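You operate a simulated robot arm through the tools that you are given. There is no shell and no other tool. Be economical: measure what you need, move in short steps, check, and stop when the job is done.

You are at the controls of a simulated two-armed robot. One attempt, no reset.

Task
Zero the winder's counter, wind 80 cm onto the yellow spool, brake the winder and put the spool back.
Fine: seat the spool in the black holder; one press of the yellow button, then the red lever to FREE to crank; back on BRAKE so that the cord parts as you pull the spool away; leave the other spools alone.

It is judged by the outcome, as a careful person would: the job done as asked, and still so three seconds after it is handed in. It fails if anything else is knocked over, pushed out of place, dropped, spilled or broken.

Robot
Two 7-joint arms with two-finger parallel grippers on one trunk, on a base that drives. Base frame: it is fixed to the floor where the robot stands at the start and does not move with it; the origin is under the middle of the robot, x ahead of it, y to its left, z up; the surface under the hand at the start is at about z = 84. Units: cm, degrees, N and s.
The left shoulder is at the start at [6.2, 19.9, 130.4], the right one opposite. With the tool pointing down near the work surface each hand reaches from about 10 to 66 cm from the robot's upright axis, wherever it stands, measured 20 degrees to its own side. Places, roughly: black holder [50, 30, 90]; red lever [40, 20, 100]; yellow button [60, 30, 100]. Payload 1.57 kg a hand.
The tool frame of a hand sits at the grasp point between the pads (the TCP): z along the fingers, y along the line on which they close. The tips reach 3 cm beyond it. The gripper opens to 11 cm. The fingers are 2.4 cm wide and 1.2 cm thick; the gripper's body (4.8 by 11.2 cm) begins 7.8 cm behind the TCP.
Orientation is that of the tool frame in the base frame, as [roll, pitch, yaw] about the fixed x, y, z axes, in that order (R = Rz(yaw) Ry(pitch) Rx(roll)). With the fingers straight down and closing along the base's y, the tool's x points along the base's -x, its y along +y and its z along -z.

Tools
- The arms move only by the tool drive_tool. It takes "left_series", "right_series" or both (then of equal length, played together; a hand with none holds still); each is a list of rows, each an object (a shift or turn left out is 0, a gripper value left out holds the last) with "turn": the turn, a rotation vector about the tool's x, y, z in units of 6 degrees (1.0 is 6 degrees), a list of three; "linear": the shift along the tool's x, y, z in units of 20 mm (1.0 is 20 mm), a list of three; "gripper": the opening, from 0 (shut) to 1 (fully open). In form: [{"turn": [ax, ay, az], "linear": [dx, dy, dz], "gripper": gripper}, ...]. A call has 1 to 12 rows; each row shifts and turns the commanded pose from where the row before left it, along the tool's axes as they then stand. A call with a number of a shift or a turn outside -1 to 1 is refused whole. A row lasts 0.2 s, in which the tool goes at most 5 cm and 8.6 degrees; a call with a longer step from one row to the next is refused whole, and so is a gripper value outside its range. A pose out of reach is approached as far as the arm can. The call stops where the force on the tool passes 90 N (or 10 N more than at its start, if that is more) or the arm is blocked; 0.2 s more then pass. Each finger travels about 7.2 cm/s and halts on what it meets, pressing with about 41 N; the grip force reading is that of the motor and also rises with nothing between the fingers. The clock runs only during rows and for 0.2 s after the last one: add rows that do not move to give the fingers time. It gives the time, the measured TCP pose, the force on the tool (base axes), the opening and the grip force at its end, in the units of the frame above (readings bear some noise), with the torque about the TCP (base axes, N m) and any sound that the robot's microphone picked up.
- Cameras (640 x 400 px; columns grow to the right, rows downward): "scene" is now at [8.44, 3.86, 187.3]; the picture's right is [0.58, -0.82, 0.00], its down [-0.73, -0.52, -0.45] and it looks along [0.36, 0.26, -0.90] (base axes); focal length 255 px, centre (320, 200). "left" rides on the left gripper at [7, -1.6, -14.1] in its tool frame; the picture's right is [0.23, 0.97, 0.00], its down [-0.86, 0.20, -0.48] and it looks along [-0.47, 0.11, 0.88] (tool axes); focal length 222 px, centre (320, 200). "right" rides on the right gripper at [7, 1.6, -14.1] in its tool frame; the picture's right is [-0.23, 0.97, 0.00], its down [-0.86, -0.20, -0.48] and it looks along [-0.47, -0.11, 0.88] (tool axes); focal length 222 px, centre (320, 200). There is no depth. A picture from a camera that has moved, and an enlarged one, comes with that camera's place and axes in the base frame and with its lens.
- capture(camera): a new picture of that camera. It takes no simulated time.
- lift_body(by): slides the trunk up (or, below 0, down) by that many cm; the arms and the scene camera ride with it, the base frame stays. It gives what a move gives, with no picture.
- steer(legs): drives the robot by 1 to 6 legs, each [ahead, left, turn to the left] in cm, cm and degrees, along the robot's own axes; the way and the turn of a leg run together, so that a leg with both is an arc; at most 150 cm and 180 degrees a leg. The arms and the cameras ride along, it lands a little off, and it stops where it bumps. It gives what a move gives.
- turn_head(pan, tilt): turns the head with the scene camera to pan (to the left, within 86 degrees either way) and tilt (down, from -29 to 69), counted from straight ahead of the robot. It gives what a move gives.
- enlarge(camera, box): a new picture of the part [left, top, right, bottom] of that camera's present view, enlarged. It takes no simulated time.
- sign_off(): hands the job in; it is judged then, once.

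Work in short steps. Places have to be worked out from the pictures, the camera data and where the tool is seen: move nearer, look again, correct. Check each grasp and each placing, and mend what went wrong. You have 120 turns and 88 pictures in all, those below and enlarged ones among them. Open the grippers and draw the arms clear of the work before you hand the job in, unless the task says otherwise; then end with one line.

The tools are called after ">>>" as a command line: name --argument value ..., lists and objects as JSON in quotes. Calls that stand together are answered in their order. drive_tool: Moves the arms, as the interface text tells. Its arguments: {"type":"object","properties":{"left_series":{"type":"array"},"right_series":{"type":"array"}},"required":[]} The other tools are called the same way: lift_body (by) slides the trunk up or down; steer (legs) drives the base; turn_head (pan, tilt) turns the head that bears the scene camera; capture (camera) takes a picture; enlarge (camera, box) takes an enlarged picture of a part of a camera's view; sign_off () hands the job in.

At the start:

```text
clock: 0.0
left_tool_pos: [29.31, 40.97, 134.16]
left_tcp_rot: [-179.9, 0.0, -179.9]
left_force: [-0.3, 0.7, -0.1]
left_wrist_torque: [0.01, 0.03, 0.01]
left_gripper_width: 11.0
left_grasp_force: 0.1
right_tool_pos: [30.91, 4.56, 128.39]
right_tcp_rot: [-179.9, 0.0, 180.0]
right_force: [-0.3, -0.2, 0.4]
right_wrist_torque: [-0.01, -0.04, 0.0]
right_gripper_width: 11.0
right_grasp_force: 0.2
trunk travel left (down, up): [-90.0, 9.0]
robot x, y, heading: [0.03, -0.17, 0.1]
head pan, tilt: [35.2, 63.4]
```

scene: 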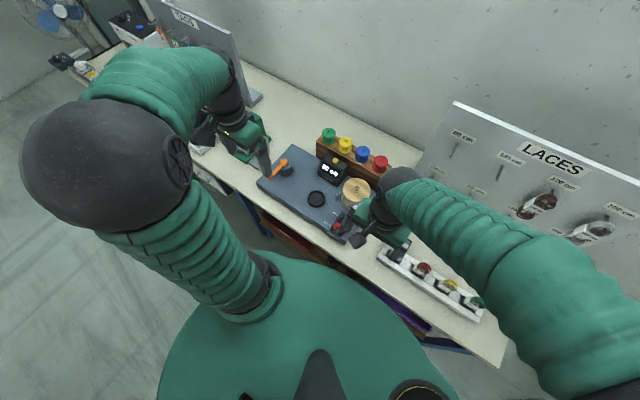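
right: 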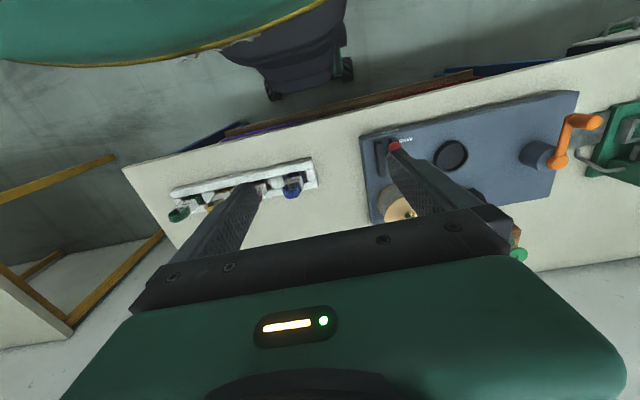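
left: 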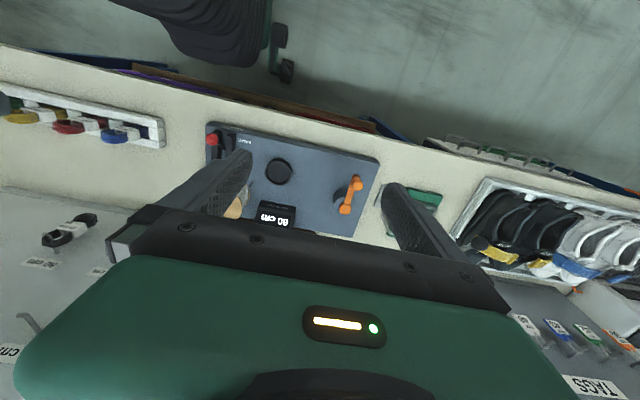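

The winder is a blue-grey board with an orange crank, a black holder and a red lever. I'll enlarge the scene to see the details.

>>> enlarge --camera "scene" --box '[240, 110, 400, 250]'

>>> enlarge --camera "scene" --box '[340, 200, 500, 340]'

>>> enlarge --camera "left" --box '[180, 90, 460, 265]'

```text
2.86 times, centred on (320, 180) of scene
camera zoom: at [8.44, 3.86, 187.3], right [0.58, -0.82, 0.0], down [-0.73, -0.52, -0.45], along [0.36, 0.26, -0.9], focal length 729 px, centre (320, 257)
```

zoom: 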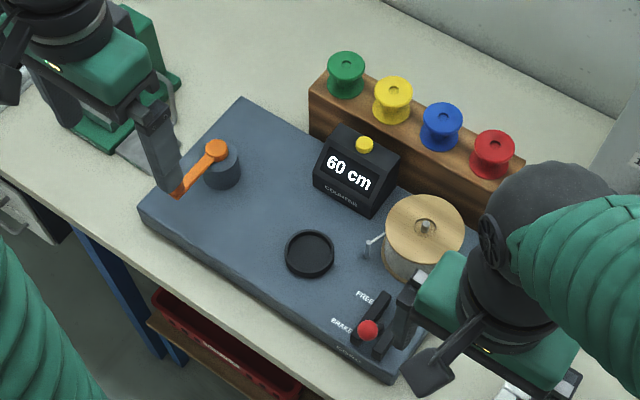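

```text
2.86 times, centred on (420, 270) of scene
camera zoom: at [8.44, 3.86, 187.3], right [0.58, -0.82, 0.0], down [-0.73, -0.52, -0.45], along [0.36, 0.26, -0.9], focal length 729 px, centre (34, 0)
```

zoom: 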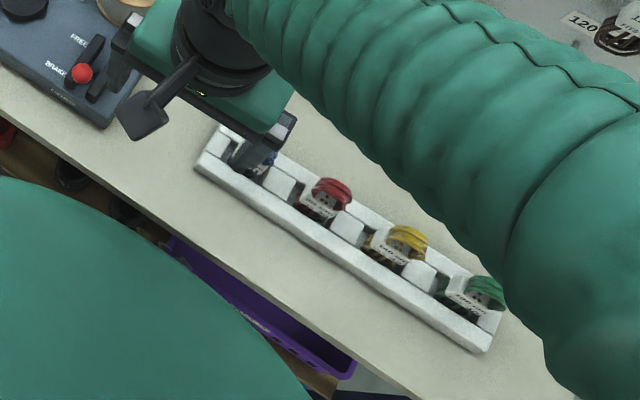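

```text
2.29 times, centred on (320, 178) of left
camera zoom: at [22.3, 39.43, 148.36], right [-0.23, 0.97, 0.0], down [0.86, 0.2, 0.48], along [0.47, 0.11, -0.88], focal length 508 px, centre (320, 251)
```

zoom: 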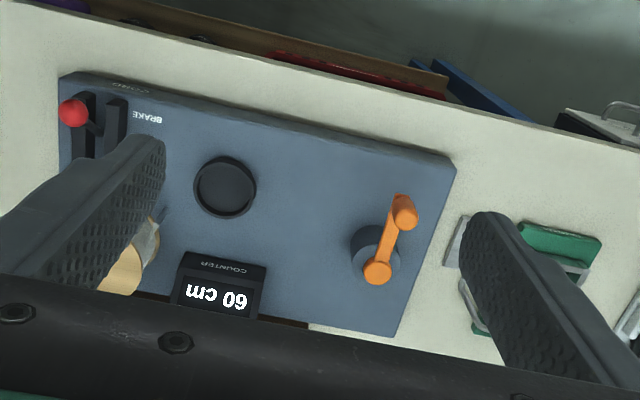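

The holder works out at about (47, 33.4, 90) and the table edge at x≈31. The yellow spool is near x≈72, which will probably need a drive forward. I'll check the space between the base and the table, and look closer at the winder.

>>> enlarge --camera "right" --box '[120, 0, 440, 200]'

>>> enlarge --camera "left" --box '[100, 0, 420, 140]'

```text
2.00 times, centred on (280, 100) of right
camera zoom: at [24.09, 6.28, 142.5], right [0.23, 0.97, 0.0], down [0.86, -0.2, 0.48], along [0.47, -0.11, -0.88], focal length 444 px, centre (400, 400)
```

zoom: 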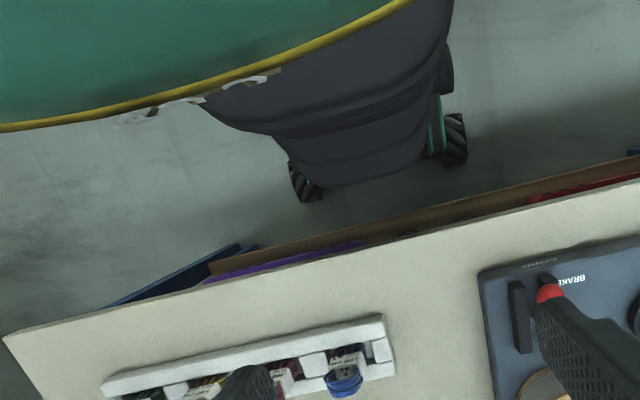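

```text
2.00 times, centred on (260, 70) of left
camera zoom: at [22.3, 39.43, 148.36], right [-0.23, 0.97, 0.0], down [0.86, 0.2, 0.48], along [0.47, 0.11, -0.88], focal length 444 px, centre (440, 460)
```

zoom: 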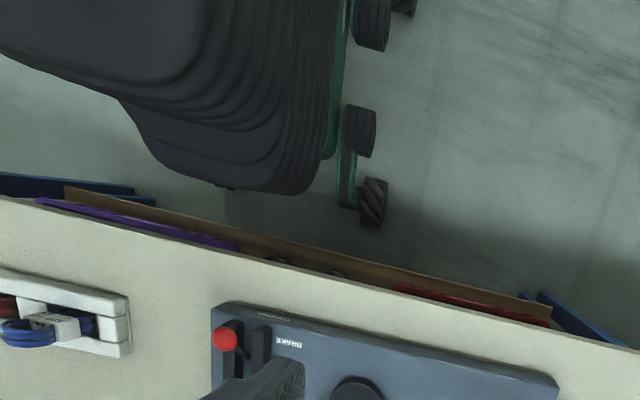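

The base has roughly 7 cm of clearance in front of it. I'll move the left hand forward at height so its camera looks down on the spool rack.

>>> drive_tool --left_series '[{"linear": [-1, 0, 0]}, {"linear": [-1, 0, 0]}, {"linear": [-1, 0, 0]}, {"linear": [-1, 0, 0]}, {"linear": [-1, 0, 0]}, {"linear": [-1, 0, 0]}, {"linear": [-1, 0, 0]}, {"linear": [-1, 0, 0]}, {"linear": [-1, 0, 0]}, {"linear": [-1, 0, 0]}]'

>>> capture --camera "left"

>>> capture --camera "scene"

```text
clock: 2.2
left_tool_pos: [49.4, 40.9, 134.15]
left_tcp_rot: [180.0, -0.2, 180.0]
left_force: [0.0, -0.3, -1.0]
left_wrist_torque: [-0.02, 0.04, -0.01]
left_gripper_width: 10.99
left_grasp_force: 0.0
right_tool_pos: [31.02, 4.46, 128.54]
right_tcp_rot: [-179.9, -0.1, -179.9]
right_force: [-0.2, 0.7, -0.1]
right_wrist_torque: [0.02, 0.03, 0.02]
right_gripper_width: 10.99
right_grasp_force: 0.0
trunk travel left (down, up): [-90.0, 9.0]
robot x, y, heading: [0.08, -0.16, -0.1]
head pan, tilt: [35.2, 63.4]
```

```text
79 pictures are left
camera left: at [42.46, 39.38, 148.31], right [-0.23, 0.97, 0.0], down [0.86, 0.2, 0.48], along [0.46, 0.11, -0.88], focal length 222 px, centre (320, 200)
```

left: 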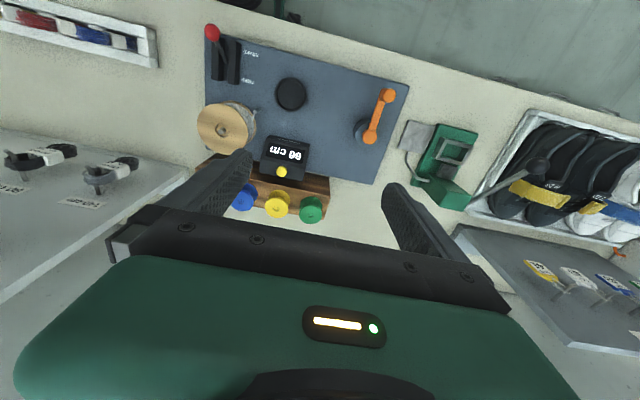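

```text
78 pictures are left
camera scene: at [8.74, 3.9, 187.29], right [0.58, -0.82, 0.0], down [-0.73, -0.52, -0.44], along [0.36, 0.26, -0.9], focal length 255 px, centre (320, 200)
```

scene: 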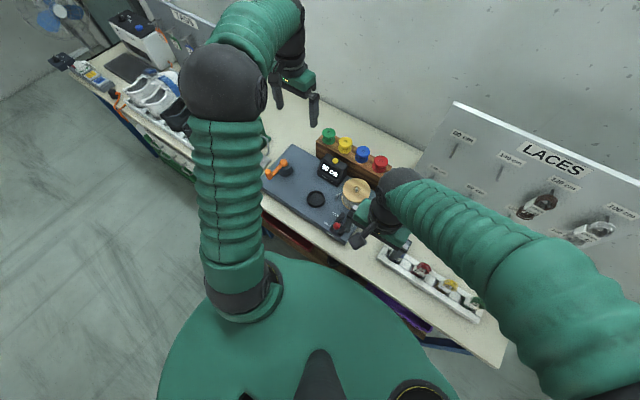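

>>> enlarge --camera "left" --box '[180, 60, 420, 225]'

>>> enlarge --camera "scene" --box '[250, 110, 410, 250]'

```text
2.42 times, centred on (300, 142) of left
camera zoom: at [42.46, 39.38, 148.31], right [-0.23, 0.97, 0.0], down [0.86, 0.2, 0.48], along [0.46, 0.11, -0.88], focal length 538 px, centre (368, 339)
```

zoom: 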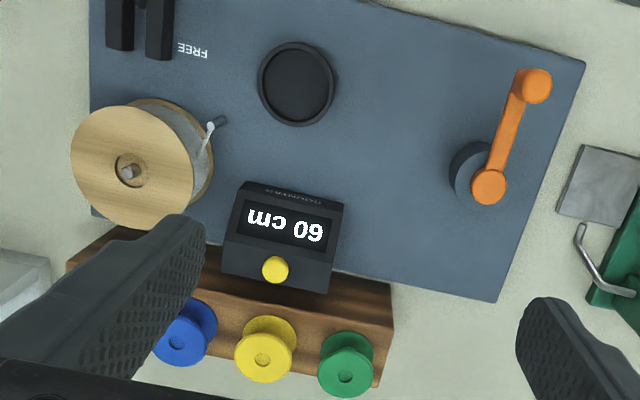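

```text
2.86 times, centred on (330, 180) of scene
camera zoom: at [8.74, 3.9, 187.29], right [0.58, -0.82, 0.0], down [-0.73, -0.52, -0.44], along [0.36, 0.26, -0.9], focal length 729 px, centre (291, 257)
```

zoom: 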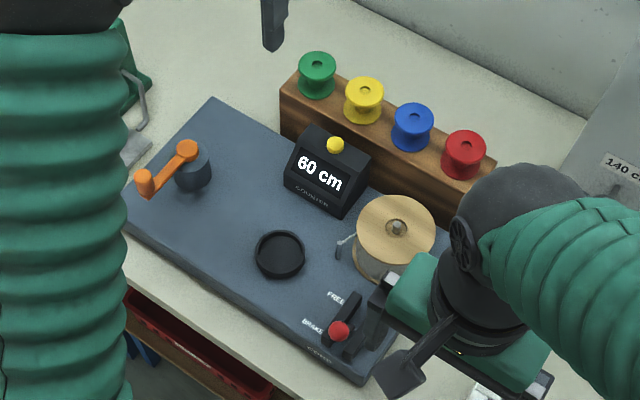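

Triangulated positions so far:

| Item | Position (cm) | Note |
|---|---|---|
| Yellow spool top | (71.4, 35.5, 102) | |
| Button | (62.9, 34.9, 98.4) | |
| Holder | (46.7, 33.5, 90.7) | |
| Crank hub | (51, 53.6) | |
| Crank knob | (41.7, 53.2, 100) | radius about 9.3 |
| Lever ball | (39.3, 18.6, 98.2) | |

I'll drive the base left and a little ahead so the spool is in reach.

>>> steer --legs '[[0, 10, 0], [4, 0, 0]]'

>>> capture --camera "right"

```text
clock: 3.8
left_tool_pos: [52.33, 54.83, 133.54]
left_tcp_rot: [-178.7, 0.4, -179.7]
left_force: [-2.6, 0.6, -1.2]
left_wrist_torque: [-0.08, -0.11, 0.04]
left_gripper_width: 11.03
left_grasp_force: 0.1
right_tool_pos: [33.99, 18.11, 128.42]
right_tcp_rot: [-178.5, 0.3, -179.5]
right_force: [-0.5, 0.8, -0.6]
right_wrist_torque: [-0.01, -0.06, 0.03]
right_gripper_width: 11.0
right_grasp_force: 0.0
trunk travel left (down, up): [-90.0, 9.0]
robot x, y, heading: [3.81, 10.66, 0.2]
head pan, tilt: [35.2, 63.4]
```

```text
75 pictures are left
camera right: at [27.03, 20.12, 142.51], right [0.22, 0.97, -0.02], down [0.85, -0.18, 0.49], along [0.47, -0.13, -0.87], focal length 222 px, centre (320, 200)
```

right: 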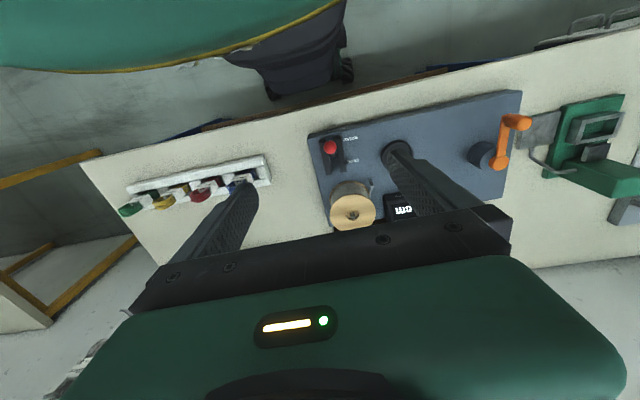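

The drive left the base near (3.8, 10.7). Next I'll yaw the left gripper 90° at height so it closes along x, in front of and behind the rack.

>>> drive_tool --left_series '[{"turn": [0, 0, 1]}, {"turn": [0, 0, 1]}, {"turn": [0, 0, 1]}, {"turn": [0, 0, 1]}, {"turn": [0, 0, 1]}, {"turn": [0, 0, 1]}, {"turn": [0, 0, 1]}, {"turn": [0, 0, 1]}, {"turn": [0, 0, 1]}, {"turn": [0, 0, 1]}, {"turn": [0, 0, 1]}, {"turn": [0, 0, 1]}]'

>>> drive_tool --left_series '[{"turn": [0, 0, 1]}, {"turn": [0, 0, 1]}, {"turn": [0, 0, 1]}, {"linear": [-1, 0, 0]}, {"linear": [-1, 0, 0]}, {"linear": [-1, 0, 0]}, {"linear": [-1, 0, 0]}, {"linear": [-1, 0, 0]}, {"linear": [-1, 0, 0]}, {"linear": [-1, 0, 0]}, {"linear": [-1, 0, 0]}, {"linear": [-0.5, 0, 0]}]'

```text
clock: 6.4
left_tool_pos: [53.1, 51.84, 134.22]
left_tcp_rot: [180.0, 0.1, 108.2]
left_force: [1.1, 0.4, 0.1]
left_wrist_torque: [0.01, -0.01, 0.02]
left_gripper_width: 11.02
left_grasp_force: 0.1
right_tool_pos: [34.71, 15.37, 128.47]
right_tcp_rot: [-179.9, 0.0, -179.6]
right_force: [0.3, -0.2, 0.3]
right_wrist_torque: [-0.02, 0.03, 0.02]
right_gripper_width: 11.02
right_grasp_force: 0.1
trunk travel left (down, up): [-90.0, 9.0]
robot x, y, heading: [4.14, 10.73, 0.1]
head pan, tilt: [35.2, 63.4]
```

```text
clock: 9.0
left_tool_pos: [53.07, 34.2, 134.55]
left_tcp_rot: [179.8, -0.2, 90.3]
left_force: [0.3, -0.8, -0.4]
left_wrist_torque: [0.03, 0.0, 0.03]
left_gripper_width: 10.98
left_grasp_force: 0.1
right_tool_pos: [34.67, 14.77, 128.36]
right_tcp_rot: [179.9, 0.1, -179.6]
right_force: [0.8, 0.2, 0.0]
right_wrist_torque: [0.0, -0.01, 0.0]
right_gripper_width: 11.0
right_grasp_force: 0.0
trunk travel left (down, up): [-90.0, 9.0]
robot x, y, heading: [4.29, 10.19, -0.1]
head pan, tilt: [35.2, 63.4]
```

The hand is at (53, 34) with yaw 90. I'll move +x to above the spool while coming down to about z=120.

>>> drive_tool --left_series '[{"linear": [0.1, 1, 0.7]}, {"linear": [0.1, 1, 0.7]}, {"linear": [0.1, 1, 0.7]}, {"linear": [0.1, 1, 0.7]}, {"linear": [0.1, 1, 0.7]}, {"linear": [0.1, 1, 0.7]}, {"linear": [0, 1, 0.7]}, {"linear": [0, 1, 0.7]}, {"linear": [0, 1, 0.7]}, {}]'

>>> capture --camera "left"

>>> enlarge --camera "scene" --box '[250, 90, 410, 230]'

```text
clock: 11.2
left_tool_pos: [71.08, 36.2, 121.77]
left_tcp_rot: [179.9, 0.1, 90.3]
left_force: [-0.3, -0.4, -0.3]
left_wrist_torque: [-0.01, 0.03, 0.0]
left_gripper_width: 11.0
left_grasp_force: 0.1
right_tool_pos: [34.63, 15.36, 128.54]
right_tcp_rot: [-180.0, 0.1, -179.7]
right_force: [0.6, 0.0, 0.0]
right_wrist_torque: [-0.03, -0.01, 0.0]
right_gripper_width: 11.0
right_grasp_force: 0.0
trunk travel left (down, up): [-90.0, 9.0]
robot x, y, heading: [4.52, 10.35, -0.1]
head pan, tilt: [35.2, 63.4]
```

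```text
74 pictures are left
camera left: at [69.45, 43.19, 135.84], right [0.97, 0.23, 0.0], down [0.2, -0.85, 0.48], along [0.11, -0.47, -0.88], focal length 222 px, centre (320, 200)
```

left: 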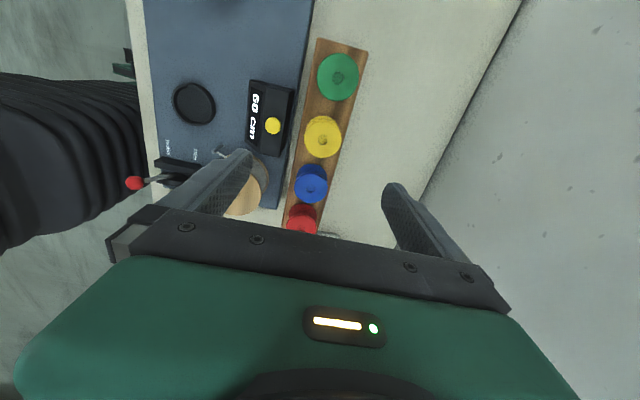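

```text
2.86 times, centred on (330, 160) of scene
camera zoom: at [12.84, 14.39, 187.29], right [0.58, -0.82, 0.0], down [-0.73, -0.52, -0.44], along [0.36, 0.26, -0.9], focal length 729 px, centre (291, 314)
```

zoom: 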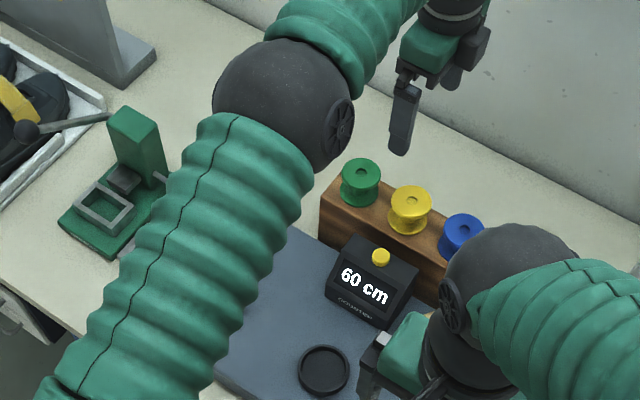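

The yellow spool appears at about (71.4, 35.2). I'll zoom in on the spools to judge their size and the top-edge heights.

>>> enlarge --camera "left" --box '[240, 30, 400, 240]'

>>> enlarge --camera "scene" --box '[325, 110, 385, 160]'

```text
1.90 times, centred on (320, 135) of left
camera zoom: at [69.45, 43.19, 135.84], right [0.97, 0.23, 0.0], down [0.2, -0.85, 0.48], along [0.11, -0.47, -0.88], focal length 423 px, centre (320, 324)
```

zoom: 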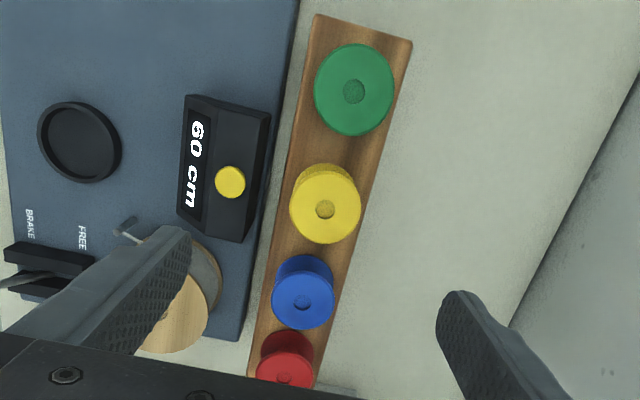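

```text
8.00 times, centred on (355, 135) of scene
camera zoom: at [12.84, 14.39, 187.29], right [0.58, -0.82, 0.0], down [-0.73, -0.52, -0.44], along [0.36, 0.26, -0.9], focal length 2041 px, centre (40, 720)
```

zoom: 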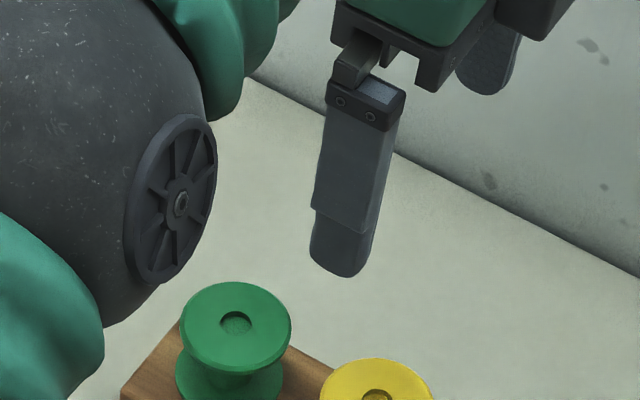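

The spool is about 5.6 cm across and 4.3 tall, so its bottom is at z≈97.8. I'll hold it by the upper flange with the TCP near 102.4, after aligning and descending part way.

>>> drive_tool --left_series '[{"linear": [-0.5, 0.15, 0], "gripper": 0.8}, {"linear": [0, 0, 1]}, {"linear": [0, 0, 1]}, {"linear": [0, 0, 1]}, {"linear": [0, 0, 1]}, {"linear": [0, 0, 1]}, {"linear": [0, 0, 1]}, {}]'

>>> capture --camera "left"

>>> enlarge --camera "scene" --box '[305, 95, 405, 185]'

```text
clock: 13.0
left_tool_pos: [71.66, 35.23, 109.73]
left_tcp_rot: [180.0, 0.0, 90.4]
left_force: [-0.4, 0.8, 0.7]
left_wrist_torque: [0.0, 0.05, 0.05]
left_gripper_width: 8.8
left_grasp_force: 0.0
right_tool_pos: [34.6, 15.24, 128.53]
right_tcp_rot: [-179.9, 0.1, -179.6]
right_force: [0.7, -0.8, 0.4]
right_wrist_torque: [0.02, 0.0, 0.02]
right_gripper_width: 11.02
right_grasp_force: 0.1
trunk travel left (down, up): [-90.0, 9.0]
robot x, y, heading: [4.13, 10.68, 0.0]
head pan, tilt: [35.2, 63.4]
```

```text
70 pictures are left
camera left: at [69.84, 42.17, 123.82], right [0.97, 0.23, 0.0], down [0.2, -0.85, 0.48], along [0.11, -0.47, -0.88], focal length 222 px, centre (320, 200)
```

left: 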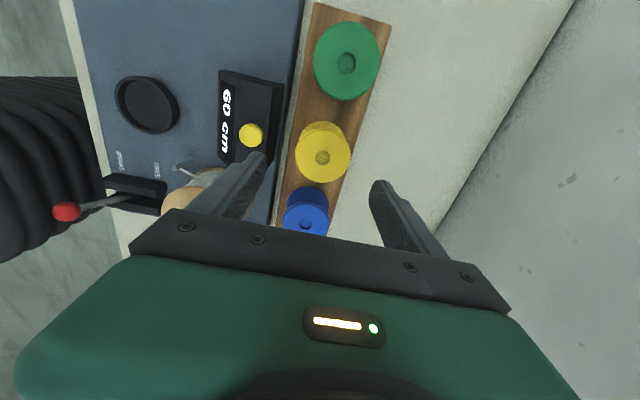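

```text
4.44 times, centred on (355, 140) of scene
camera zoom: at [12.82, 14.3, 187.29], right [0.58, -0.82, 0.0], down [-0.73, -0.52, -0.44], along [0.36, 0.26, -0.9], focal length 1134 px, centre (164, 467)
```

zoom: 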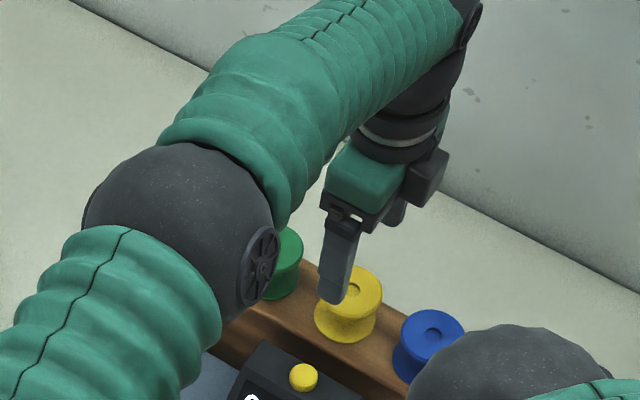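

The spool reads (71.7, 35.3) and the TCP is right over it. I'll go down 7.3 cm to z≈102.4 and close gently.

>>> drive_tool --left_series '[{"linear": [0, 0, 0.9]}, {"linear": [0, 0, 0.9]}, {"linear": [0, 0, 0.9]}, {"linear": [0, 0, 0.95]}, {}]'

>>> capture --camera "left"

```text
clock: 14.2
left_tool_pos: [71.18, 35.06, 102.42]
left_tcp_rot: [-179.9, 0.0, 90.4]
left_force: [-0.2, -0.1, -0.3]
left_wrist_torque: [0.01, 0.01, 0.04]
left_gripper_width: 8.8
left_grasp_force: 0.0
left hand out of reach, approached as far as the arm can: row 4
right_tool_pos: [34.66, 15.42, 128.39]
right_tcp_rot: [-179.9, 0.1, -179.5]
right_force: [-0.6, -1.2, -0.6]
right_wrist_torque: [-0.02, 0.0, 0.0]
right_gripper_width: 11.01
right_grasp_force: 0.0
trunk travel left (down, up): [-90.0, 9.0]
robot x, y, heading: [4.07, 10.66, 0.0]
head pan, tilt: [35.2, 63.4]
```

```text
68 pictures are left
camera left: at [69.43, 42.14, 116.56], right [0.97, 0.23, 0.0], down [0.2, -0.85, 0.48], along [0.11, -0.47, -0.88], focal length 222 px, centre (320, 200)
```

left: 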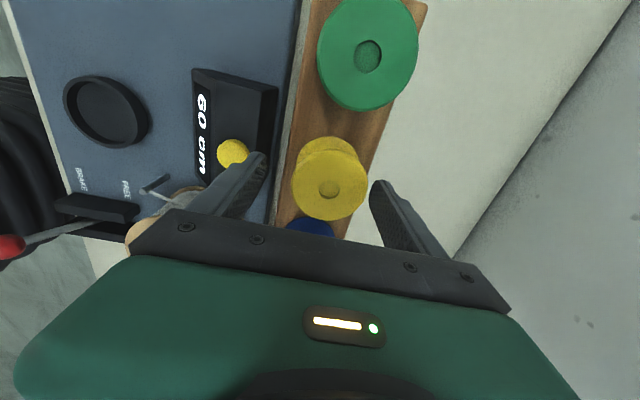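

The arm is at its reach limit and slid 0.4 cm in x. I'll raise the hand 8 cm and then lower the trunk 8 cm for more horizontal reach.

>>> drive_tool --left_series '[{"linear": [0, 0, -1]}, {"linear": [0, 0, -1]}, {"linear": [0, 0, -1]}, {"linear": [0, 0, -1]}, {}]'

>>> lift_body --by -6

```text
clock: 15.4
left_tool_pos: [71.96, 35.1, 110.45]
left_tcp_rot: [-179.9, 0.1, 90.3]
left_force: [-0.1, -1.2, -0.7]
left_wrist_torque: [0.03, 0.01, 0.0]
left_gripper_width: 8.82
left_grasp_force: 0.0
left hand out of reach, approached as far as the arm can: row 2, 4
right_tool_pos: [34.58, 15.25, 128.48]
right_tcp_rot: [-179.9, 0.1, -179.6]
right_force: [-0.1, 0.1, -0.4]
right_wrist_torque: [-0.01, -0.03, 0.0]
right_gripper_width: 10.99
right_grasp_force: 0.0
trunk travel left (down, up): [-90.0, 9.0]
robot x, y, heading: [4.22, 10.63, 0.1]
head pan, tilt: [35.2, 63.4]
```

```text
clock: 16.4
left_tool_pos: [72.04, 35.16, 104.52]
left_tcp_rot: [-179.8, 0.0, 90.2]
left_force: [-0.2, 0.1, 0.5]
left_wrist_torque: [-0.01, 0.01, -0.02]
left_gripper_width: 8.83
left_grasp_force: 0.1
right_tool_pos: [34.71, 15.24, 122.48]
right_tcp_rot: [-179.9, 0.0, -179.6]
right_force: [0.4, 0.3, 0.0]
right_wrist_torque: [-0.01, -0.01, 0.02]
right_gripper_width: 10.98
right_grasp_force: 0.1
trunk travel left (down, up): [-84.0, 15.0]
robot x, y, heading: [4.09, 10.32, -0.1]
head pan, tilt: [35.2, 63.4]
```

The TCP is at (72.0, 35.2, 104.5). I'll shift −0.3 in x and go down 2.1 cm.

>>> drive_tool --left_series '[{"linear": [0, -0.15, 0.5]}, {"linear": [0, 0, 0.55]}, {}]'

>>> enlarge --camera "left" --box '[200, 100, 440, 240]'

>>> enlarge --camera "scene" --box '[305, 95, 405, 185]'

```text
clock: 17.2
left_tool_pos: [71.81, 35.26, 102.3]
left_tcp_rot: [-179.8, 0.1, 90.3]
left_force: [0.0, -0.4, 0.1]
left_wrist_torque: [-0.01, -0.01, -0.02]
left_gripper_width: 8.8
left_grasp_force: 0.0
right_tool_pos: [34.6, 15.23, 122.56]
right_tcp_rot: [-179.9, 0.0, -179.6]
right_force: [0.4, -0.1, 0.2]
right_wrist_torque: [0.01, 0.01, -0.04]
right_gripper_width: 11.01
right_grasp_force: 0.0
trunk travel left (down, up): [-84.0, 15.0]
robot x, y, heading: [4.14, 10.7, -0.0]
head pan, tilt: [35.2, 63.4]
```

```text
2.67 times, centred on (320, 170) of left
camera zoom: at [70.06, 42.21, 116.45], right [0.97, 0.23, 0.0], down [0.21, -0.85, 0.48], along [0.11, -0.47, -0.88], focal length 592 px, centre (320, 280)
```

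zoom: 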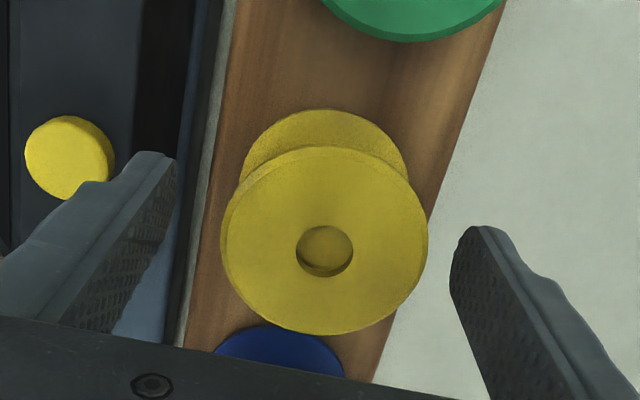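

```text
4.44 times, centred on (355, 140) of scene
camera zoom: at [12.75, 14.28, 181.3], right [0.58, -0.82, 0.0], down [-0.73, -0.52, -0.45], along [0.36, 0.26, -0.9], focal length 1134 px, centre (164, 467)
```

zoom: 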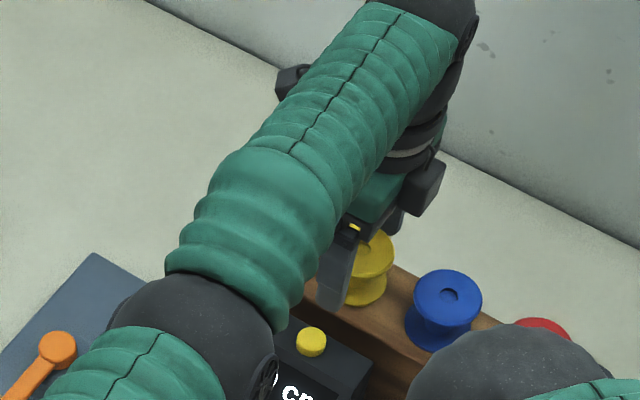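

The spool is centred between the fingers at (71.8, 35.4). Closing on it.

>>> drive_tool --left_series '[{"gripper": 0.65}, {"gripper": 0.45}, {"gripper": 0.35}, {"gripper": 0.35}, {}]'

>>> capture --camera "left"

```text
clock: 18.4
left_tool_pos: [71.82, 35.18, 102.34]
left_tcp_rot: [-179.7, 0.0, 90.3]
left_force: [-0.1, -0.1, 0.5]
left_wrist_torque: [0.0, 0.0, 0.0]
left_gripper_width: 5.65
left_grasp_force: 41.4
right_tool_pos: [34.65, 15.38, 122.57]
right_tcp_rot: [-179.8, 0.1, -179.6]
right_force: [0.5, 0.1, 0.2]
right_wrist_torque: [-0.02, 0.0, 0.03]
right_gripper_width: 11.01
right_grasp_force: 0.1
trunk travel left (down, up): [-84.0, 15.0]
robot x, y, heading: [4.06, 10.23, 0.2]
head pan, tilt: [35.2, 63.4]
```

```text
65 pictures are left
camera left: at [70.1, 42.21, 116.43], right [0.97, 0.23, 0.0], down [0.21, -0.85, 0.48], along [0.11, -0.47, -0.88], focal length 222 px, centre (320, 200)
```

left: 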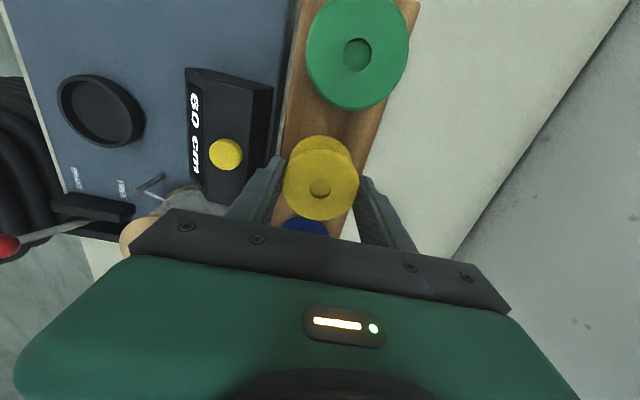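

Gripped at 5.65 cm with 41 N. I'll lift it straight up.

>>> drive_tool --left_series '[{"linear": [0, 0, -0.5]}, {"linear": [0, 0, -0.5]}, {"linear": [0, 0, -1]}, {"linear": [0, 0, -1]}, {"linear": [0, 0, -1]}, {"linear": [0, 0, -1]}, {}]'

>>> capture --camera "left"

>>> enlarge --camera "scene" --box '[260, 90, 420, 250]'

```text
clock: 20.0
left_tool_pos: [72.19, 35.19, 112.41]
left_tcp_rot: [-179.8, 0.1, 90.3]
left_force: [0.1, -0.2, -0.9]
left_wrist_torque: [-0.02, -0.02, -0.01]
left_gripper_width: 5.65
left_grasp_force: 41.2
left hand out of reach, approached as far as the arm can: row 3
right_tool_pos: [34.65, 15.26, 122.39]
right_tcp_rot: [-179.8, 0.2, -179.5]
right_force: [-0.1, -0.1, -0.1]
right_wrist_torque: [0.0, -0.01, -0.01]
right_gripper_width: 11.02
right_grasp_force: 0.0
trunk travel left (down, up): [-84.0, 15.0]
robot x, y, heading: [4.17, 10.39, 0.0]
head pan, tilt: [35.2, 63.4]
```

```text
64 pictures are left
camera left: at [70.52, 42.3, 126.55], right [0.97, 0.23, -0.01], down [0.21, -0.85, 0.48], along [0.11, -0.47, -0.88], focal length 222 px, centre (320, 200)
```

left: 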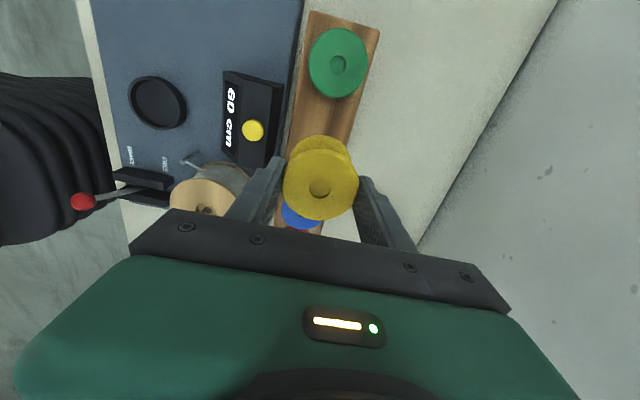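

```text
2.50 times, centred on (340, 170) of scene
camera zoom: at [12.82, 14.29, 181.29], right [0.58, -0.82, 0.0], down [-0.73, -0.52, -0.44], along [0.36, 0.26, -0.9], focal length 638 px, centre (270, 275)
```

zoom: 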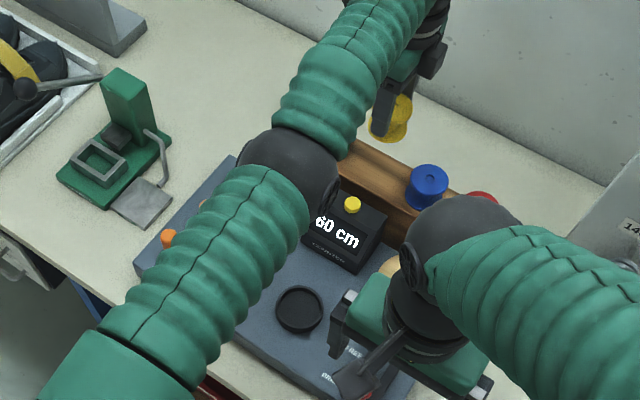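

The spool is held securely. I'll carry it at z≈112 toward the holder.

>>> drive_tool --left_series '[{"linear": [-0.07, -1, 0]}, {"linear": [-0.07, -1, 0]}, {"linear": [-0.07, -1, 0]}, {"linear": [-0.07, -1, 0]}, {"linear": [-0.07, -1, 0]}, {"linear": [-0.07, -1, 0]}, {"linear": [-0.07, -1, 0]}, {"linear": [-0.07, -1, 0]}, {"linear": [-0.07, -1, 0]}, {"linear": [-0.07, -1, 0]}, {"linear": [-0.07, -1, 0]}, {"linear": [-0.07, -1, 0]}]'

>>> drive_tool --left_series '[{"linear": [0, -0.5, 0]}, {}]'

>>> capture --camera "left"

>>> capture --camera "right"

>>> enlarge --camera "scene" --box '[260, 120, 420, 260]'

```text
clock: 22.6
left_tool_pos: [72.21, 35.2, 112.53]
left_tcp_rot: [-179.7, 0.0, 90.4]
left_force: [0.2, -0.3, -0.2]
left_wrist_torque: [0.0, 0.01, -0.01]
left_gripper_width: 5.62
left_grasp_force: 41.2
left hand out of reach, approached as far as the arm can: row 1, 2, 3, 4, 5, 6, 7, 8, 9, 10, 11, 12
right_tool_pos: [34.69, 15.31, 122.44]
right_tcp_rot: [-180.0, 0.1, -179.6]
right_force: [-0.2, -1.0, 0.3]
right_wrist_torque: [-0.03, 0.01, -0.01]
right_gripper_width: 11.02
right_grasp_force: 0.1
trunk travel left (down, up): [-84.0, 15.0]
robot x, y, heading: [4.16, 10.77, 0.0]
head pan, tilt: [35.2, 63.4]
```

```text
clock: 23.2
left_tool_pos: [72.29, 35.31, 112.43]
left_tcp_rot: [-179.7, 0.1, 90.3]
left_force: [0.4, -0.3, -0.1]
left_wrist_torque: [-0.01, -0.01, 0.0]
left_gripper_width: 5.61
left_grasp_force: 41.2
left hand out of reach, approached as far as the arm can: row 1
right_tool_pos: [34.63, 15.29, 122.58]
right_tcp_rot: [-180.0, 0.1, -179.6]
right_force: [0.4, 0.6, 0.5]
right_wrist_torque: [-0.03, 0.03, 0.02]
right_gripper_width: 11.02
right_grasp_force: 0.0
trunk travel left (down, up): [-84.0, 15.0]
robot x, y, heading: [4.37, 10.57, 0.2]
head pan, tilt: [35.2, 63.4]
```

```text
62 pictures are left
camera left: at [70.52, 42.31, 126.54], right [0.97, 0.23, -0.01], down [0.21, -0.85, 0.48], along [0.11, -0.47, -0.88], focal length 222 px, centre (320, 200)
```

left: 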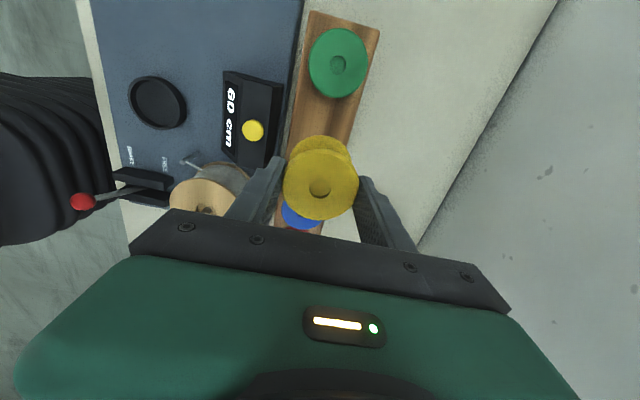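

```text
61 pictures are left
camera right: at [27.76, 16.99, 136.56], right [0.22, 0.98, 0.0], down [0.86, -0.19, 0.48], along [0.47, -0.11, -0.88], focal length 222 px, centre (320, 200)
```

right: 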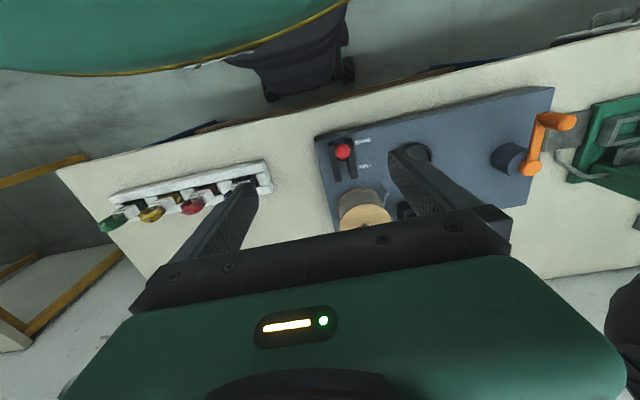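

```text
2.86 times, centred on (340, 190) of scene
camera zoom: at [12.81, 14.29, 181.29], right [0.58, -0.82, 0.0], down [-0.73, -0.52, -0.44], along [0.36, 0.26, -0.9], focal length 729 px, centre (263, 229)
```

zoom: 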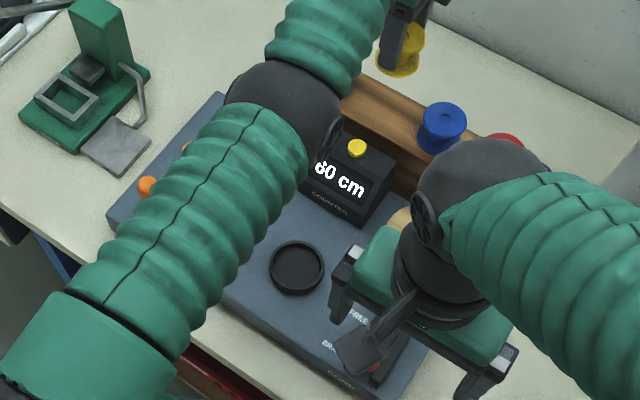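

The arm didn't move: the solver reports out of reach, probably because the arm is nearly straight. I'll try backing off diagonally up in small steps.

>>> drive_tool --left_series '[{"linear": [0, -0.3, 0.1]}, {"linear": [0, -0.3, 0.1]}, {"linear": [0, -0.3, 0]}, {"linear": [0, -0.3, 0]}]'

```text
clock: 24.2
left_tool_pos: [72.18, 35.31, 112.09]
left_tcp_rot: [-179.8, 0.1, 90.4]
left_force: [-0.2, 0.2, -0.6]
left_wrist_torque: [-0.01, -0.01, 0.0]
left_gripper_width: 5.66
left_grasp_force: 40.8
left hand out of reach, approached as far as the arm can: row 1, 2, 3, 4
right_tool_pos: [34.64, 15.22, 122.44]
right_tcp_rot: [-179.9, 0.1, -179.6]
right_force: [-0.1, 0.9, 0.1]
right_wrist_torque: [0.01, 0.0, -0.01]
right_gripper_width: 10.98
right_grasp_force: 0.1
trunk travel left (down, up): [-84.0, 15.0]
robot x, y, heading: [3.95, 10.74, 0.1]
head pan, tilt: [35.2, 63.4]
```

It moves vertically but not back. Retracting did work at lower z, so I'll go down to about 106.5 (spool bottom ≈102, still clear of everything) and retract slowly there.

>>> drive_tool --left_series '[{"linear": [0, 0, 0.7]}, {"linear": [0, 0, 0.7]}, {"linear": [0, 0, 0.7]}, {"linear": [0, 0, 0.7]}, {"linear": [0, -0.2, 0]}, {"linear": [0, -0.4, 0]}, {"linear": [0, -0.6, 0]}, {"linear": [0, -0.8, 0]}]'

```text
clock: 26.0
left_tool_pos: [72.3, 35.25, 106.52]
left_tcp_rot: [-179.8, 0.1, 90.3]
left_force: [0.0, 0.4, 0.2]
left_wrist_torque: [-0.02, -0.01, 0.01]
left_gripper_width: 5.65
left_grasp_force: 40.6
left hand out of reach, approached as far as the arm can: row 5, 6, 7, 8
right_tool_pos: [34.55, 15.29, 122.46]
right_tcp_rot: [-179.9, 0.2, -179.6]
right_force: [0.0, 0.6, -0.6]
right_wrist_torque: [0.0, 0.0, 0.03]
right_gripper_width: 11.01
right_grasp_force: 0.0
trunk travel left (down, up): [-84.0, 15.0]
robot x, y, heading: [4.12, 10.74, -0.1]
head pan, tilt: [35.2, 63.4]
```

Still locked in x. I'll go up and combine a sideways move and a small yaw turn with the retraction, to break the singular pose.

>>> drive_tool --left_series '[{"linear": [0, 0, -1]}, {"linear": [0, 0, -1]}, {"linear": [0, 0, -1]}, {"linear": [0, 0, -1]}, {"linear": [-0.5, 0, 0]}, {"linear": [-0.5, 0, 0]}, {"linear": [-0.5, 0, 0]}, {"linear": [-0.5, -0.3, 0]}, {"linear": [-0.5, -0.3, 0]}]'

```text
clock: 28.0
left_tool_pos: [72.32, 30.4, 114.58]
left_tcp_rot: [-179.7, 0.0, 90.4]
left_force: [0.5, 0.0, -0.5]
left_wrist_torque: [-0.02, 0.0, -0.01]
left_gripper_width: 5.62
left_grasp_force: 40.8
left hand out of reach, approached as far as the arm can: row 8, 9
right_tool_pos: [34.71, 15.14, 122.58]
right_tcp_rot: [-179.9, 0.1, -179.5]
right_force: [-0.5, -0.5, -0.2]
right_wrist_torque: [0.01, 0.02, -0.03]
right_gripper_width: 11.01
right_grasp_force: 0.0
trunk travel left (down, up): [-84.0, 15.0]
robot x, y, heading: [4.2, 10.54, 0.0]
head pan, tilt: [35.2, 63.4]
```

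Rows with any −x are rejected. I'll try tilting the fingers slightly forward, which moves the wrist back and should bend the elbow, and then retract.

>>> drive_tool --left_series '[{"turn": [-0.7, 0, 0]}, {"turn": [-0.7, 0, 0]}, {"turn": [-0.7, 0, 0]}, {"linear": [0, -0.4, 0]}, {"linear": [0, -0.4, 0]}, {"linear": [0, -0.4, 0]}]'

>>> capture --camera "scene"

```text
clock: 29.4
left_tool_pos: [77.63, 30.3, 115.06]
left_tcp_rot: [167.6, 0.1, 90.3]
left_force: [0.1, -0.5, -1.1]
left_wrist_torque: [0.02, 0.0, -0.01]
left_gripper_width: 5.63
left_grasp_force: 41.0
left hand out of reach, approached as far as the arm can: row 1, 2, 3, 4, 5, 6
right_tool_pos: [34.68, 15.35, 122.47]
right_tcp_rot: [-179.9, 0.1, -179.6]
right_force: [-0.3, -0.3, -0.1]
right_wrist_torque: [0.01, 0.01, 0.0]
right_gripper_width: 11.01
right_grasp_force: 0.1
trunk travel left (down, up): [-84.0, 15.0]
robot x, y, heading: [4.55, 10.46, -0.2]
head pan, tilt: [35.2, 63.4]
```

```text
59 pictures are left
camera scene: at [12.83, 14.26, 181.29], right [0.58, -0.82, 0.0], down [-0.73, -0.52, -0.44], along [0.36, 0.26, -0.9], focal length 255 px, centre (320, 200)
```

scene: 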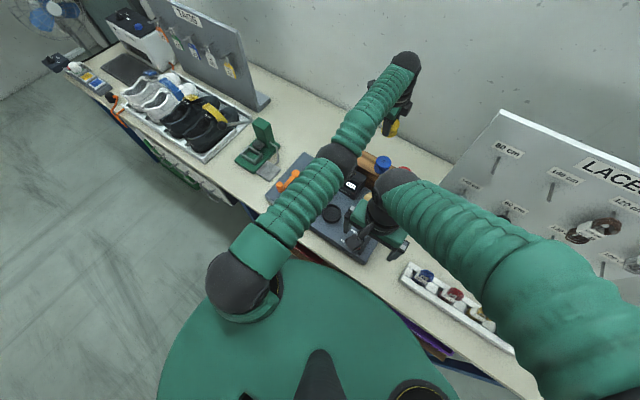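

The arm is fully straight, so tilting only swung the TCP out. I'll undo the tilt, climb well above shoulder level, and see whether it can retract from there.

>>> drive_tool --left_series '[{"turn": [0.7, 0, 0]}, {"turn": [0.7, 0, 0]}, {"turn": [0.67, 0, 0]}, {"linear": [0, 0, -1]}, {"linear": [0, 0, -1]}, {"linear": [0, 0, -1]}, {"linear": [0, 0, -1]}, {"linear": [0, 0, -1]}, {"linear": [0, 0, -1]}, {"linear": [0, -0.5, 0]}, {"linear": [0, -0.5, 0]}, {"linear": [0, -0.5, 0]}]'

```text
clock: 32.0
left_tool_pos: [69.96, 30.68, 127.04]
left_tcp_rot: [-179.8, 0.0, 90.3]
left_force: [0.0, 0.4, -0.2]
left_wrist_torque: [-0.01, 0.0, 0.03]
left_gripper_width: 5.64
left_grasp_force: 41.0
left hand out of reach, approached as far as the arm can: row 1, 2, 3, 6, 7, 8, 9, 10, 11, 12
right_tool_pos: [34.53, 15.22, 122.57]
right_tcp_rot: [-180.0, 0.1, -179.7]
right_force: [-0.1, 0.1, 0.6]
right_wrist_torque: [0.01, -0.01, 0.0]
right_gripper_width: 11.01
right_grasp_force: 0.1
trunk travel left (down, up): [-84.0, 15.0]
robot x, y, heading: [3.93, 10.65, 0.2]
head pan, tilt: [35.2, 63.4]
```

At z=127 the limit pulled x back to 70. I'll descend straight down, a chord inside the reach sphere that should force the elbow to bend, and then retract.

>>> drive_tool --left_series '[{"linear": [0, 0, 1]}, {"linear": [0, 0, 1]}, {"linear": [0, 0, 1]}, {"linear": [0, 0, 1]}, {"linear": [0, 0, 1]}, {"linear": [0, -0.3, 0]}, {"linear": [0, -0.3, 0]}, {"linear": [0, -0.5, 0]}, {"linear": [0, -0.5, 0]}]'

```text
clock: 34.0
left_tool_pos: [72.16, 30.65, 117.41]
left_tcp_rot: [-179.9, 0.2, 90.3]
left_force: [0.3, 1.1, -0.7]
left_wrist_torque: [0.02, 0.03, 0.0]
left_gripper_width: 5.61
left_grasp_force: 40.9
left hand out of reach, approached as far as the arm can: row 1, 2, 3, 4, 6, 7, 8, 9
right_tool_pos: [34.64, 15.27, 122.55]
right_tcp_rot: [-179.9, 0.2, -179.6]
right_force: [-0.1, 0.2, -1.0]
right_wrist_torque: [0.02, 0.0, 0.04]
right_gripper_width: 10.98
right_grasp_force: 0.2
trunk travel left (down, up): [-84.0, 15.0]
robot x, y, heading: [3.77, 10.16, 0.1]
head pan, tilt: [35.2, 63.4]
```

The solver keeps the elbow straight. I'll try very small −x increments mixed with perpendicular motion so it can converge.

>>> drive_tool --left_series '[{"linear": [0, -0.02, 0.3]}, {"linear": [0, -0.03, 0.3]}, {"linear": [0, -0.05, 0.3]}, {"linear": [0, -0.08, 0.3]}, {"linear": [0, -0.1, 0.3]}, {"linear": [0, -0.15, 0]}, {"linear": [0, -0.2, 0]}]'

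>>> drive_tool --left_series '[{"linear": [0.3, -0.02, 0]}, {"linear": [0.3, -0.03, 0]}, {"linear": [0.3, -0.05, 0]}, {"linear": [0.3, -0.1, 0]}, {"linear": [0.3, -0.2, 0]}, {"linear": [0, -0.15, 0]}, {"linear": [0, -0.2, 0]}]'

```text
clock: 35.6
left_tool_pos: [72.31, 30.74, 114.63]
left_tcp_rot: [-179.9, 0.1, 90.2]
left_force: [0.1, 0.1, 0.1]
left_wrist_torque: [0.05, 0.01, 0.04]
left_gripper_width: 5.61
left_grasp_force: 40.8
left hand out of reach, approached as far as the arm can: row 3, 5, 6, 7
right_tool_pos: [34.59, 15.27, 122.47]
right_tcp_rot: [-179.9, 0.1, -179.6]
right_force: [0.8, 1.3, 0.7]
right_wrist_torque: [0.01, 0.02, -0.01]
right_gripper_width: 11.03
right_grasp_force: 0.0
trunk travel left (down, up): [-84.0, 15.0]
robot x, y, heading: [4.0, 10.06, -0.2]
head pan, tilt: [35.2, 63.4]
```

```text
clock: 37.2
left_tool_pos: [72.32, 33.88, 114.58]
left_tcp_rot: [-180.0, 0.1, 90.2]
left_force: [-1.1, 0.5, -1.0]
left_wrist_torque: [0.01, -0.02, -0.02]
left_gripper_width: 5.61
left_grasp_force: 41.3
left hand out of reach, approached as far as the arm can: row 4, 5, 6, 7
right_tool_pos: [34.66, 15.28, 122.38]
right_tcp_rot: [-179.8, 0.1, -179.6]
right_force: [-0.2, 0.8, 0.2]
right_wrist_torque: [-0.01, 0.02, -0.01]
right_gripper_width: 10.99
right_grasp_force: 0.1
trunk travel left (down, up): [-84.0, 15.0]
robot x, y, heading: [3.77, 10.57, 0.2]
head pan, tilt: [35.2, 63.4]
```

Very small steps get accepted. I'll try a series of tiny −x steps to see whether the elbow starts to bend.

>>> drive_tool --left_series '[{"linear": [0, -0.02, 0]}, {"linear": [0, -0.02, 0]}, {"linear": [0, -0.02, 0]}, {"linear": [0, -0.02, 0]}, {"linear": [0, -0.02, 0]}, {"linear": [0, -0.02, 0]}, {"linear": [0, -0.02, 0]}, {"linear": [0, -0.02, 0]}, {"linear": [0, -0.02, 0]}, {"linear": [0, -0.02, 0]}, {"linear": [0, -0.02, 0]}, {"linear": [0, -0.02, 0]}]'

>>> drive_tool --left_series '[{"turn": [0, 1, 0]}, {"turn": [0, 1, 0]}, {"linear": [0, -0.2, 0]}, {"turn": [0, -1, 0]}, {"turn": [0, -1, 0]}, {"linear": [0, -0.2, 0]}]'

```text
clock: 39.8
left_tool_pos: [72.24, 33.77, 114.59]
left_tcp_rot: [-179.8, 0.1, 90.3]
left_force: [0.1, -0.9, -0.3]
left_wrist_torque: [-0.02, 0.02, 0.01]
left_gripper_width: 5.66
left_grasp_force: 40.8
left hand out of reach, approached as far as the arm can: row 8
right_tool_pos: [34.74, 15.17, 122.41]
right_tcp_rot: [-180.0, 0.1, -179.6]
right_force: [0.0, 0.5, 0.2]
right_wrist_torque: [0.04, -0.03, 0.02]
right_gripper_width: 11.0
right_grasp_force: 0.0
trunk travel left (down, up): [-84.0, 15.0]
robot x, y, heading: [4.1, 10.64, -0.2]
head pan, tilt: [35.2, 63.4]
```

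```text
clock: 41.2
left_tool_pos: [72.44, 33.74, 114.66]
left_tcp_rot: [-180.0, 0.2, 90.3]
left_force: [-0.1, -0.5, 0.6]
left_wrist_torque: [-0.01, 0.02, -0.01]
left_gripper_width: 5.64
left_grasp_force: 41.6
left hand out of reach, approached as far as the arm can: row 3, 6
right_tool_pos: [34.71, 15.36, 122.4]
right_tcp_rot: [-179.8, 0.1, -179.6]
right_force: [-0.5, -0.4, 0.2]
right_wrist_torque: [0.01, -0.01, -0.03]
right_gripper_width: 11.0
right_grasp_force: 0.0
trunk travel left (down, up): [-84.0, 15.0]
robot x, y, heading: [4.22, 10.74, 0.0]
head pan, tilt: [35.2, 63.4]
```

Still stuck. I'll try larger combined steps in each perpendicular direction together with −x, to kick the solver off the straight-arm pose.

>>> drive_tool --left_series '[{"linear": [0, -1, -1]}, {"linear": [0, -1, 1]}, {"linear": [1, -1, 0]}, {"linear": [-1, -1, 0]}, {"linear": [0, -1, -1], "turn": [-1, 0, 0]}, {"linear": [0, -1, -1], "turn": [1, 0, 0]}, {"linear": [1, -1, 0], "turn": [0, 1, 0]}, {"linear": [-1, -1, 0], "turn": [0, -1, 0]}]'

```text
clock: 43.0
left_tool_pos: [67.36, 34.5, 119.5]
left_tcp_rot: [179.8, 0.0, 90.3]
left_force: [-0.3, -0.2, -0.3]
left_wrist_torque: [0.02, -0.01, 0.0]
left_gripper_width: 5.67
left_grasp_force: 41.2
left hand out of reach, approached as far as the arm can: row 1, 2, 3, 4, 5, 6
right_tool_pos: [34.5, 15.23, 122.64]
right_tcp_rot: [-180.0, 0.1, -179.6]
right_force: [0.1, -0.8, 0.1]
right_wrist_torque: [0.0, 0.02, 0.0]
right_gripper_width: 10.99
right_grasp_force: 0.1
trunk travel left (down, up): [-84.0, 15.0]
robot x, y, heading: [4.33, 10.51, -0.1]
head pan, tilt: [35.2, 63.4]
```

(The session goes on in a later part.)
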